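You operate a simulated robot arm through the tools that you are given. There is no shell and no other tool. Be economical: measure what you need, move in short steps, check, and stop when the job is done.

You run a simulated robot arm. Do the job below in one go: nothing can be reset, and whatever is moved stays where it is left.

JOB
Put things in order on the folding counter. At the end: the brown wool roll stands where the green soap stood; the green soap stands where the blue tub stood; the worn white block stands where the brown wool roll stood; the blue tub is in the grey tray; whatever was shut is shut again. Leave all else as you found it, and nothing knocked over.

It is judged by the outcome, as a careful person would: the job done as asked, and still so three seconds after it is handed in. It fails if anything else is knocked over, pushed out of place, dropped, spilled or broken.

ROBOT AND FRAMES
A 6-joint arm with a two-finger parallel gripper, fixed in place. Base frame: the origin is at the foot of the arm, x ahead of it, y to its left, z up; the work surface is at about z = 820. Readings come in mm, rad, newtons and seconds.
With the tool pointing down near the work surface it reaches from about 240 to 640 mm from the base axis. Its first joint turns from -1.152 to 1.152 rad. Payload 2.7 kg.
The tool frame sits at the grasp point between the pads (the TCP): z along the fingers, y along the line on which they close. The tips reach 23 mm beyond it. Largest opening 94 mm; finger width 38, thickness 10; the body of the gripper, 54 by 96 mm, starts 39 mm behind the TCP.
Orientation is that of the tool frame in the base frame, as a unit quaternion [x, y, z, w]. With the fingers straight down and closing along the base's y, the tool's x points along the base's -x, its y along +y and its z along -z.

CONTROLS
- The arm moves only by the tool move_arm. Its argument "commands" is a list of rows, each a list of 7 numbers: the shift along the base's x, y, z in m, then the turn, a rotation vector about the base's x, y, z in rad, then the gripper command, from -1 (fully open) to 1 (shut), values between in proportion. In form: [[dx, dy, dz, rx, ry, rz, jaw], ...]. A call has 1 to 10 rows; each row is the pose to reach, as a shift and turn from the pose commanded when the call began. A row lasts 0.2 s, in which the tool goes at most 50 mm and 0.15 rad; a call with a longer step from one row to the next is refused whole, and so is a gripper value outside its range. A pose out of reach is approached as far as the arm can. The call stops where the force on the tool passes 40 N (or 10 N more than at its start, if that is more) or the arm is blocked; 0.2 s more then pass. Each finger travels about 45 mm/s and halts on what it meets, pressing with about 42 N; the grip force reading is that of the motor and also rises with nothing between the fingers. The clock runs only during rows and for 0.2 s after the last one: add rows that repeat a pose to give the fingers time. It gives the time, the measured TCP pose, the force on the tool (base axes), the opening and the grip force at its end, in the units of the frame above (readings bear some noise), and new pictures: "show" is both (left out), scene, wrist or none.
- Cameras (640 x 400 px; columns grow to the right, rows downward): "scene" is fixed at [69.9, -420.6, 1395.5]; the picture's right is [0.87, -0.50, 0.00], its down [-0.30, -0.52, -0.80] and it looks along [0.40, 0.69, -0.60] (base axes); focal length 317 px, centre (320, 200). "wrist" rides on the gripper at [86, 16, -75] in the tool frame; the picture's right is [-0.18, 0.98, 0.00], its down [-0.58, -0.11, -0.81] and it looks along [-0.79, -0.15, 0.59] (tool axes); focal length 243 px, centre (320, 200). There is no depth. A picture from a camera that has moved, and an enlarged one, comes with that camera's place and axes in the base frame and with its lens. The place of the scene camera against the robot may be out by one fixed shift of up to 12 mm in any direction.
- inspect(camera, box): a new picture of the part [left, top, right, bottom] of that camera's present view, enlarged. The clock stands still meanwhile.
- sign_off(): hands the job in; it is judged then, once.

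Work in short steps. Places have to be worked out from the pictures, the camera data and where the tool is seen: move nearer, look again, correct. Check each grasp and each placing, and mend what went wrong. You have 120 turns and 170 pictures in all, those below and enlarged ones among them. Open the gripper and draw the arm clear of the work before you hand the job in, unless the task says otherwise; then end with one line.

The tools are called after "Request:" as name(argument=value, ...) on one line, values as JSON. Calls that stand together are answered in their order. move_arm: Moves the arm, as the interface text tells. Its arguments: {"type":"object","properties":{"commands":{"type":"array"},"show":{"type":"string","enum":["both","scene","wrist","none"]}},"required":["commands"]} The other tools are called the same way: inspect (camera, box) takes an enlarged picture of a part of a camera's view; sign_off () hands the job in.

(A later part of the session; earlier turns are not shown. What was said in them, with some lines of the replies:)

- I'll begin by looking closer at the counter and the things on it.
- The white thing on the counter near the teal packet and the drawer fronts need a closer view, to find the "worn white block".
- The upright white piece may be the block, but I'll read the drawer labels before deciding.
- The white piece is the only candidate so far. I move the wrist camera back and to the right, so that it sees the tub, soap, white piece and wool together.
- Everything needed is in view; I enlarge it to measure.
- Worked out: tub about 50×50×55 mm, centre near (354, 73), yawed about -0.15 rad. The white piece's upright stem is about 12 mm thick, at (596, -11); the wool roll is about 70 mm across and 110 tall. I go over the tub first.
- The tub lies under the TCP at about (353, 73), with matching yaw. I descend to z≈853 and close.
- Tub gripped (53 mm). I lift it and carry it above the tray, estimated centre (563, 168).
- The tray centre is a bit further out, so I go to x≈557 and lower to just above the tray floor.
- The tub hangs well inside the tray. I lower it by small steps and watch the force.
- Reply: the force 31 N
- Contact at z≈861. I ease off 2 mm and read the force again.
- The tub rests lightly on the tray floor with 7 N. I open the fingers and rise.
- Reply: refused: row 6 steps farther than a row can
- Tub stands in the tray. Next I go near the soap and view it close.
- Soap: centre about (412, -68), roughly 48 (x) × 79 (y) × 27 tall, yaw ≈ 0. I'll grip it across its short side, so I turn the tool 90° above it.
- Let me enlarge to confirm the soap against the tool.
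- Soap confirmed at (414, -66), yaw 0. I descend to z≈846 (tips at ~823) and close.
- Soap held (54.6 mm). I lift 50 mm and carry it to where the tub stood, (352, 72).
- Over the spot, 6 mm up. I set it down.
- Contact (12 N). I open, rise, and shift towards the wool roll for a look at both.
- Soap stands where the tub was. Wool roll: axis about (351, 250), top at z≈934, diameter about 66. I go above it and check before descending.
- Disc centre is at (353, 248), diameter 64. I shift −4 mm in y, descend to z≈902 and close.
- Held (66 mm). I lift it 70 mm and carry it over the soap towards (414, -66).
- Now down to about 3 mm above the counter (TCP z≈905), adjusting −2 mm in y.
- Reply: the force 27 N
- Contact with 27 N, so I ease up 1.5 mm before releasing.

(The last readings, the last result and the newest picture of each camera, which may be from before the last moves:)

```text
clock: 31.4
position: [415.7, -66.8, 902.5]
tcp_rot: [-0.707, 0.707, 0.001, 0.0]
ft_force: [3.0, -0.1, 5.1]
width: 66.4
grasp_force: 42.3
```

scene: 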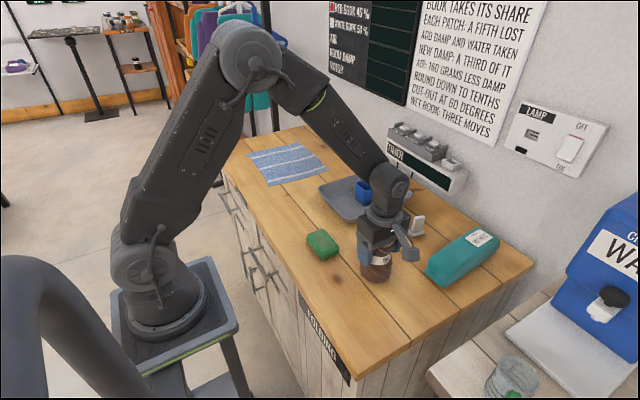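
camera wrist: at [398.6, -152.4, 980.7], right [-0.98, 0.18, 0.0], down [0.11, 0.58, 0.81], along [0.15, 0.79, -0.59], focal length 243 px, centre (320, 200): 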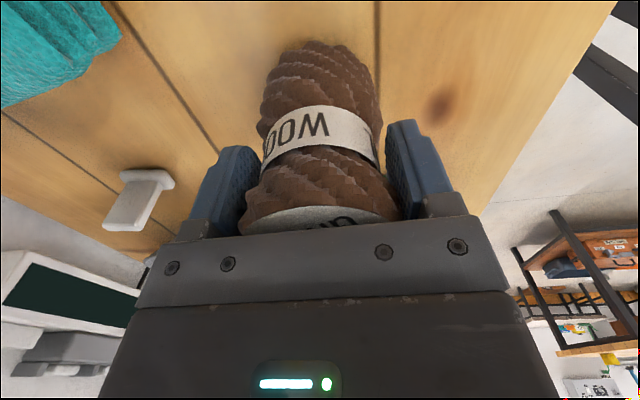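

5 N, resting. I open and rise clear.

Request:
move_arm(commands=[[0, 0, 0, 0, 0, 0, -1], [0, 0, 0, 0, 0, 0, -1], [0, 0, 0, 0, 0, 0, -1], [0, 0, 0.02, 0, 0, 0, -1], [0, 0, 0.06, 0, 0, 0, -1], [0, 0, 0.1, 0, 0, 0, -1], [0, 0, 0.13, 0, 0, 0, -1], [0, 0, 0.13, 0, 0, 0, -1]], show="both")

Request:
move_arm(commands=[[0, 0, 0, 0, 0, -0.15, -1], [0, 0, 0, 0, 0, -0.3, -1], [0.01, 0, 0, 0, 0, -0.45, -1], [0.02, 0, 0, 0, 0, -0.6, -1], [0.03, 0.0, 0, 0, 0, -0.75, -1], [0.04, 0.01, 0, 0, 0, -0.9, -1], [0.05, 0.02, 0, 0, 0, -1.05, -1], [0.06, 0.03, 0, 0, 0, -1.2, -1], [0.07, 0.04, 0, 0, 0, -1.35, -1], [0.08, 0.055, 0, 0, 0, -1.5, -1]], show="none")

Request:
move_arm(commands=[[0, 0, -0.02, 0, 0, -0.07, -1], [0, 0, -0.04, 0, 0, -0.07, -1], [0, 0, -0.04, 0, 0, -0.07, -1]], show="both")

```text
clock: 33.2
position: [413.5, -68.3, 1032.7]
tcp_rot: [-0.707, 0.707, 0.0, 0.0]
ft_force: [0.4, 0.7, -0.1]
width: 94.2
grasp_force: 0.1
camera wrist: at [397.4, -152.5, 1107.9], right [-0.98, 0.18, 0.0], down [0.11, 0.58, 0.81], along [0.15, 0.79, -0.59], focal length 243 px, centre (320, 200)
```

scene: 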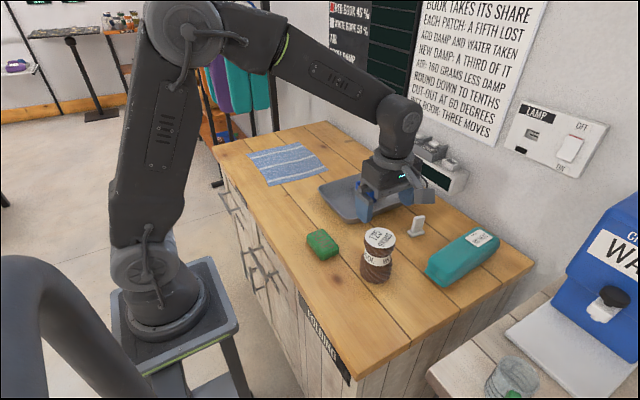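
wrist: 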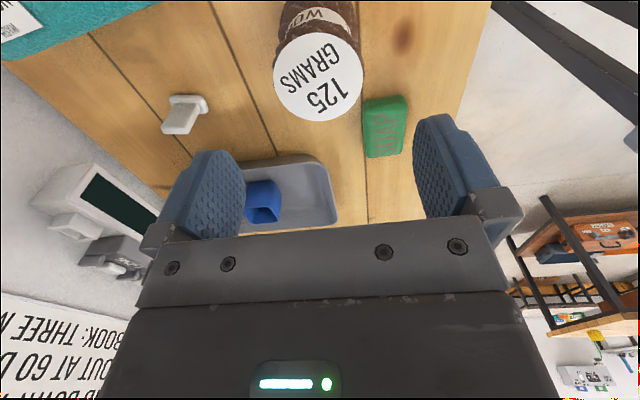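

```text
clock: 35.4
position: [494.3, -11.8, 1033.0]
tcp_rot: [-0.035, 0.999, 0.0, 0.0]
ft_force: [-0.1, -0.2, -0.5]
width: 94.1
grasp_force: 0.0
```

```text
clock: 36.2
position: [494.8, -12.6, 992.6]
tcp_rot: [0.0, 1.0, 0.001, 0.001]
ft_force: [-0.2, 0.2, 0.6]
width: 93.8
grasp_force: 0.1
camera wrist: at [407.5, 4.8, 1067.7], right [0.18, 0.98, 0.0], down [0.58, -0.11, 0.81], along [0.79, -0.15, -0.59], focal length 243 px, centre (320, 200)
```

scene: 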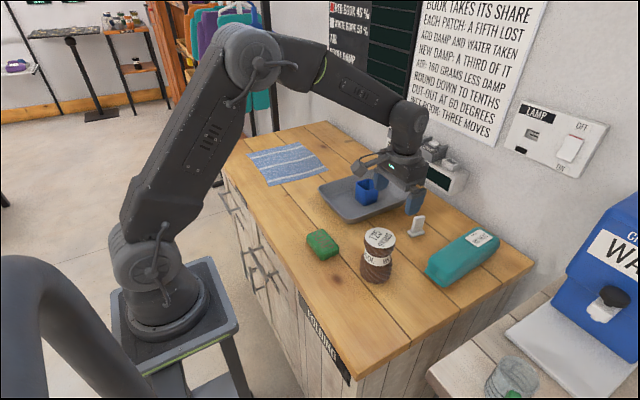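
wrist: 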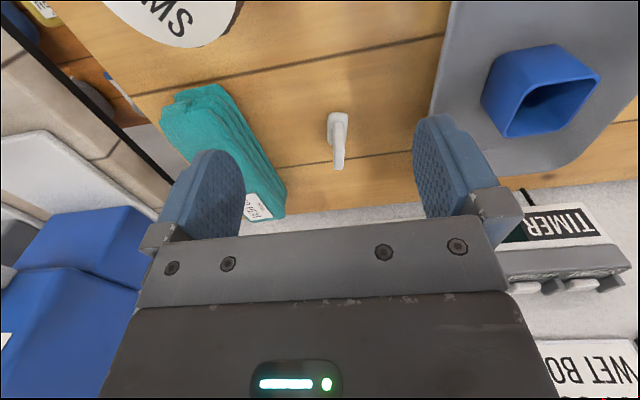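

Wool stands at the soap's old place. Now I examine the white block and its neighbours.

Request:
inspect(camera="wrist", box=[280, 90, 400, 190])

Request:
inspect(camera="scene", box=[340, 150, 540, 300])

```text
4.00 times, centred on (340, 140) of wrist
camera zoom: at [407.5, 4.8, 1067.7], right [0.18, 0.98, 0.0], down [0.58, -0.11, 0.81], along [0.79, -0.15, -0.59], focal length 970 px, centre (240, 440)
```

zoom: 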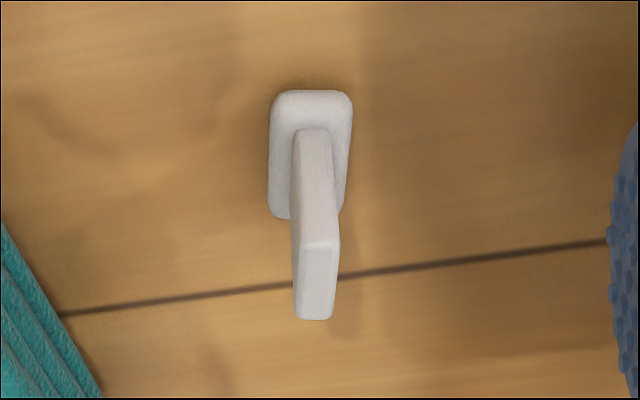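

```text
2.67 times, centred on (440, 225) of scene
camera zoom: at [70.0, -420.6, 1395.5], right [0.87, -0.5, 0.0], down [-0.3, -0.52, -0.8], along [0.4, 0.69, -0.6], focal length 845 px, centre (0, 133)
```

zoom: 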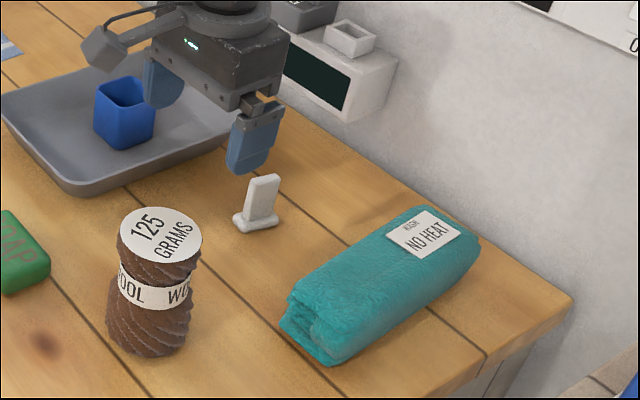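

Block: foot centre (594, -9), stem centre about (592, -9.5), yaw about -0.17, top z≈880. I move over it with that yaw and jaws at about 60 mm.

Request:
move_arm(commands=[[0.045, 0.001, 0, 0, 0, -0.085, -0.6], [0.09, 0.003, 0, 0, 0, -0.17, -0.3], [0.097, 0.003, -0.04, 0, 0, -0.17, -0.3], [0.097, 0.003, -0.065, 0, 0, -0.17, -0.3], [0.097, 0.003, -0.065, 0, 0, -0.17, -0.3]], show="both")

```text
clock: 37.4
position: [593.2, -10.4, 926.7]
tcp_rot: [0.084, 0.996, 0.001, 0.001]
ft_force: [-0.2, 0.2, -0.8]
width: 61.1
grasp_force: 0.0
camera wrist: at [509.2, 21.6, 1002.9], right [0.35, 0.94, 0.0], down [0.55, -0.21, 0.81], along [0.76, -0.28, -0.59], focal length 243 px, centre (320, 200)
```

scene: 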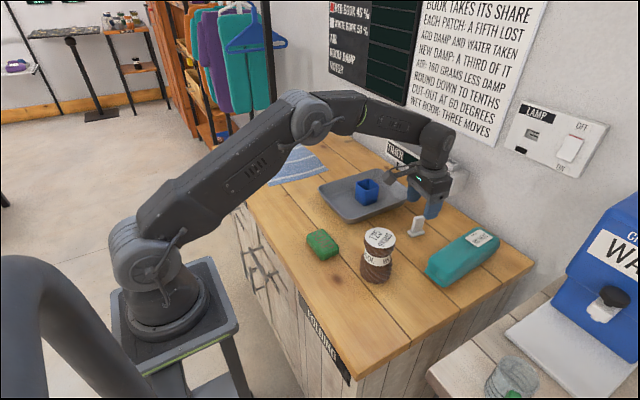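
wrist: 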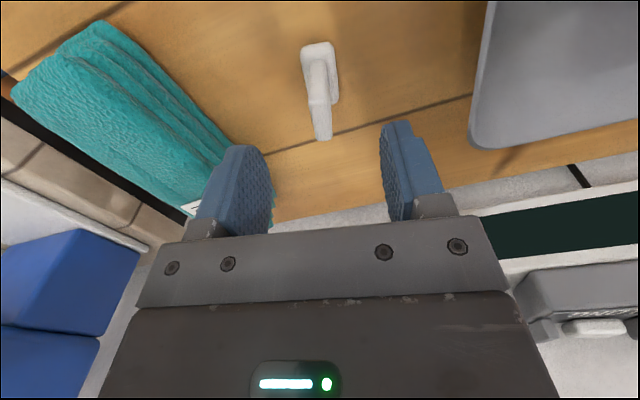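

Request:
inspect(camera="wrist", box=[270, 30, 390, 150])

```text
3.33 times, centred on (330, 90) of wrist
camera zoom: at [509.2, 21.6, 1002.9], right [0.35, 0.94, 0.0], down [0.55, -0.21, 0.81], along [0.76, -0.28, -0.59], focal length 809 px, centre (287, 567)
```

zoom: 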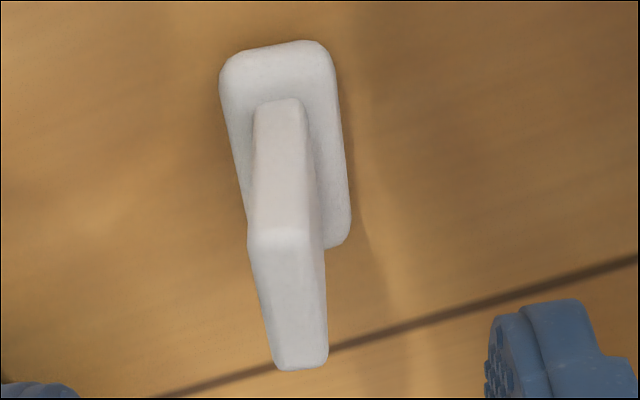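

Block centre (594, -8), yaw about -0.22. I trim yaw and y, descend to z≈861 and close gently.

Request:
move_arm(commands=[[0, 0.002, -0.025, 0, 0, -0.05, -0.3], [0, 0.002, -0.05, 0, 0, -0.05, -0.3], [0, 0.002, -0.065, 0, 0, -0.05, -0.3], [0, 0.002, -0.065, 0, 0, -0.05, 0.2], [0, 0.002, -0.065, 0, 0, -0.05, 0.9], [0, 0.002, -0.065, 0, 0, -0.05, 0.9], [0, 0.002, -0.065, 0, 0, -0.05, 0.9], [0, 0.002, -0.065, 0, 0, -0.05, 0.9]], show="both")

```text
clock: 39.2
position: [592.2, -7.3, 863.2]
tcp_rot: [0.11, 0.994, 0.0, 0.001]
ft_force: [-0.1, -0.1, 0.3]
width: 9.7
grasp_force: 41.9
camera wrist: at [510.7, 28.4, 938.7], right [0.39, 0.92, 0.0], down [0.54, -0.23, 0.81], along [0.74, -0.32, -0.59], focal length 243 px, centre (320, 200)
```

scene: 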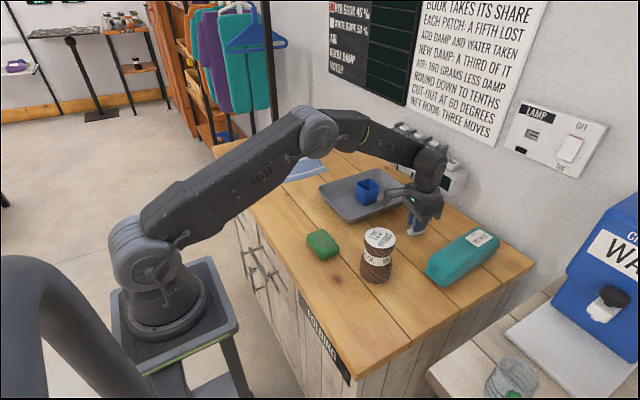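
wrist: 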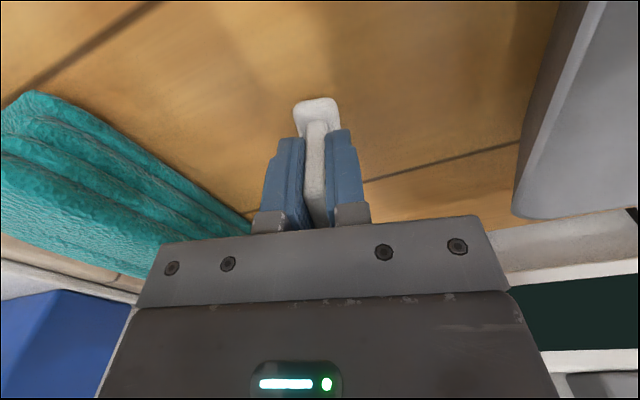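

Stem gripped (9.7 mm). I lift 95 mm first and check that it comes along.

Request:
move_arm(commands=[[0, 0, 0.03, 0, 0, 0, 0.9], [0, 0, 0.07, 0, 0, 0, 0.9], [0, 0, 0.1, 0, 0, 0, 0.9], [0, 0, 0.1, 0, 0, 0, 0.9]], show="wrist")

Request:
move_arm(commands=[[-0.03, 0.032, 0, 0, 0, 0, 0.9], [-0.06, 0.064, 0, 0, 0, 0, 0.9], [-0.09, 0.096, 0, 0, 0, 0, 0.9], [-0.12, 0.128, 0, 0, 0, 0, 0.9], [-0.15, 0.16, 0, 0, 0, 0, 0.9], [-0.18, 0.192, 0, 0, 0, 0, 0.9], [-0.21, 0.224, 0, 0, 0, 0, 0.9], [-0.241, 0.256, 0, 0, 0, 0, 0.9], [-0.241, 0.256, 0, 0, 0, 0, 0.9]], show="both")

```text
clock: 40.2
position: [591.2, -6.9, 963.5]
tcp_rot: [0.11, 0.994, 0.0, 0.001]
ft_force: [-0.4, -0.4, -0.3]
width: 9.9
grasp_force: 42.1
camera wrist: at [510.3, 28.6, 1038.7], right [0.39, 0.92, 0.0], down [0.54, -0.23, 0.81], along [0.74, -0.32, -0.59], focal length 243 px, centre (320, 200)
```

wrist: 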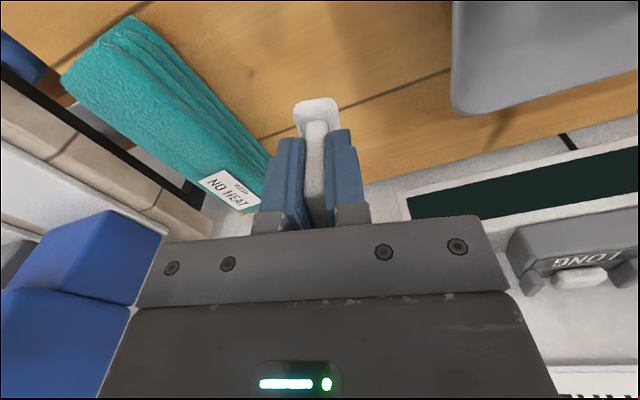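

```text
clock: 42.2
position: [352.5, 248.8, 962.1]
tcp_rot: [0.111, 0.994, 0.0, 0.001]
ft_force: [-0.1, 0.3, -0.1]
width: 9.9
grasp_force: 42.1
camera wrist: at [270.2, 284.3, 1038.0], right [0.39, 0.92, 0.0], down [0.54, -0.23, 0.81], along [0.74, -0.32, -0.59], focal length 243 px, centre (320, 200)
```

scene: 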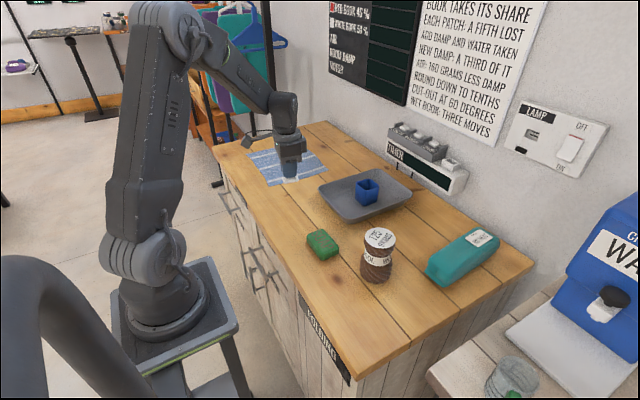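
wrist: 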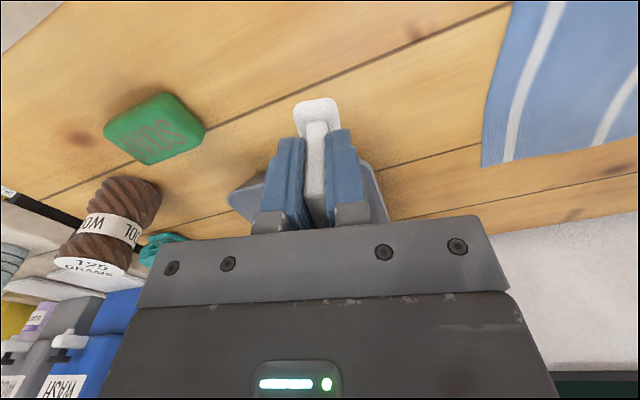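

Over the wool's old place, clear of the towel. I lower to ~4 mm above, then touch down.

Request:
move_arm(commands=[[0, -0.0, -0.035, 0, 0, 0, 0.9], [0, 0, -0.07, 0, 0, 0, 0.9], [0, 0, -0.09, 0, 0, 0, 0.9], [0, 0, -0.096, 0, 0, 0, 0.9], [0, 0, -0.096, 0, 0, 0, 0.9]], show="none")

Request:
move_arm(commands=[[0, 0, -0.002, 0, 0, 0, 0.9], [0, 0, -0.003, 0, 0, 0, 0.9], [0, 0, -0.004, 0, 0, 0, 0.9], [0, 0, -0.004, 0, 0, 0, 0.9]], show="wrist")

```text
clock: 43.4
position: [351.6, 247.9, 866.7]
tcp_rot: [0.11, 0.994, 0.001, 0.001]
ft_force: [-0.1, -0.6, 0.4]
width: 10.0
grasp_force: 41.9
```

```text
clock: 44.4
position: [350.9, 249.9, 862.2]
tcp_rot: [0.11, 0.994, 0.001, 0.002]
ft_force: [-0.6, -0.2, 3.2]
width: 9.7
grasp_force: 41.9
camera wrist: at [269.5, 284.0, 938.5], right [0.39, 0.92, 0.0], down [0.54, -0.23, 0.81], along [0.74, -0.32, -0.59], focal length 243 px, centre (320, 200)
```

wrist: 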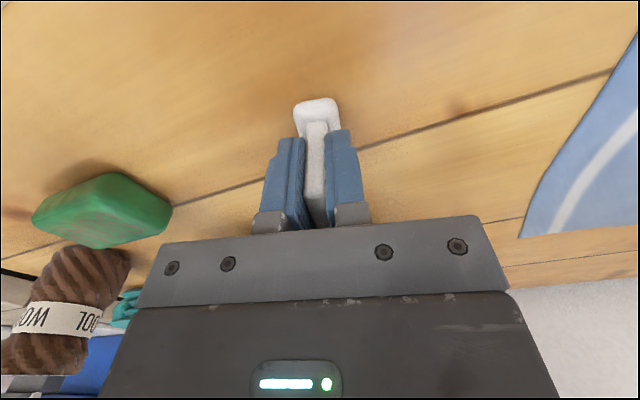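

Touching with 3 N. I open to about 60 mm, then rise straight up and clear.

Request:
move_arm(commands=[[0, 0, 0, 0, 0, 0, 0.5], [0, 0, 0, 0, 0, 0, 0.0], [0, 0, 0, 0, 0, 0, -0.3], [0, 0, 0, 0, 0, 0, -0.3], [0, 0, 0.03, 0, 0, 0, -0.3], [0, 0, 0.07, 0, 0, 0, -0.3], [0, 0, 0.115, 0, 0, 0, -0.6], [0, 0, 0.16, 0, 0, 0, -1], [0, 0, 0.2, 0, 0, 0, -1], [-0.03, 0, 0.23, 0, 0, 0, -1]], show="both")

Request:
inspect(camera="scene", box=[210, 120, 530, 320])

```text
clock: 46.6
position: [320.8, 247.3, 1092.9]
tcp_rot: [0.11, 0.994, 0.0, 0.001]
ft_force: [-0.6, -0.8, 0.4]
width: 94.1
grasp_force: 0.0
camera wrist: at [238.8, 283.8, 1169.4], right [0.39, 0.92, 0.0], down [0.54, -0.23, 0.81], along [0.74, -0.32, -0.59], focal length 243 px, centre (320, 200)
```

scene: 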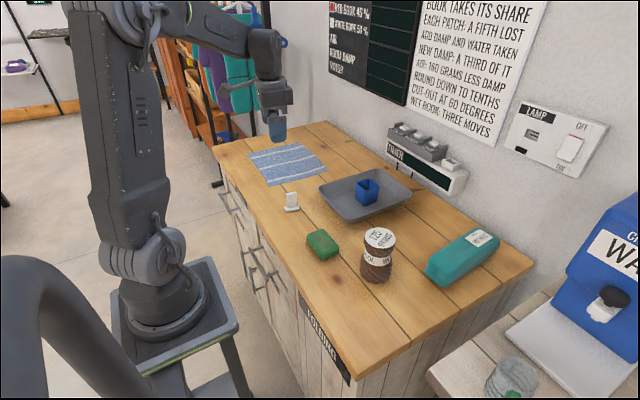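
wrist: 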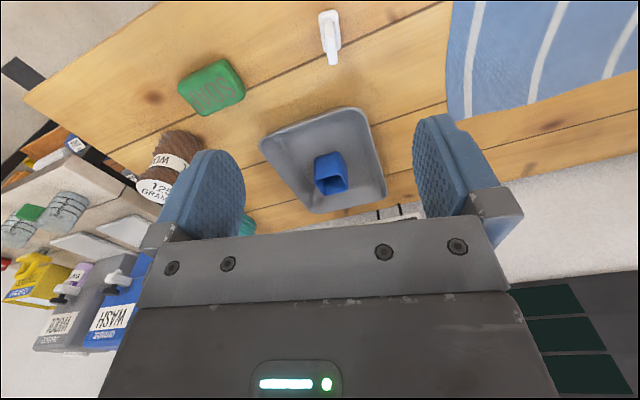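

```text
2.00 times, centred on (370, 220) of scene
camera zoom: at [70.0, -420.6, 1395.5], right [0.87, -0.5, 0.0], down [-0.3, -0.52, -0.8], along [0.4, 0.69, -0.6], focal length 634 px, centre (220, 160)
```

zoom: 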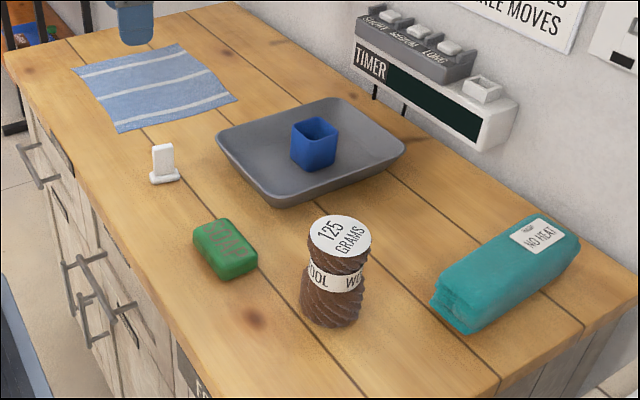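

All four things stand upright in their new places. The tray, towel and teal packet look unmoved, the drawers are still shut, and the gripper is open and clear, so I hand the job in.

Request:
sign_off()

```text
The job is handed in.
```

I've handed the job in: the wool roll is where the soap was, the soap where the tub was, and the tub is in the grey tray. The white block is where the wool was; I took it to be the small upright white piece on the counter, the only object that fit the description. The drawers stayed shut throughout, and nothing else was moved or knocked over that I could see.
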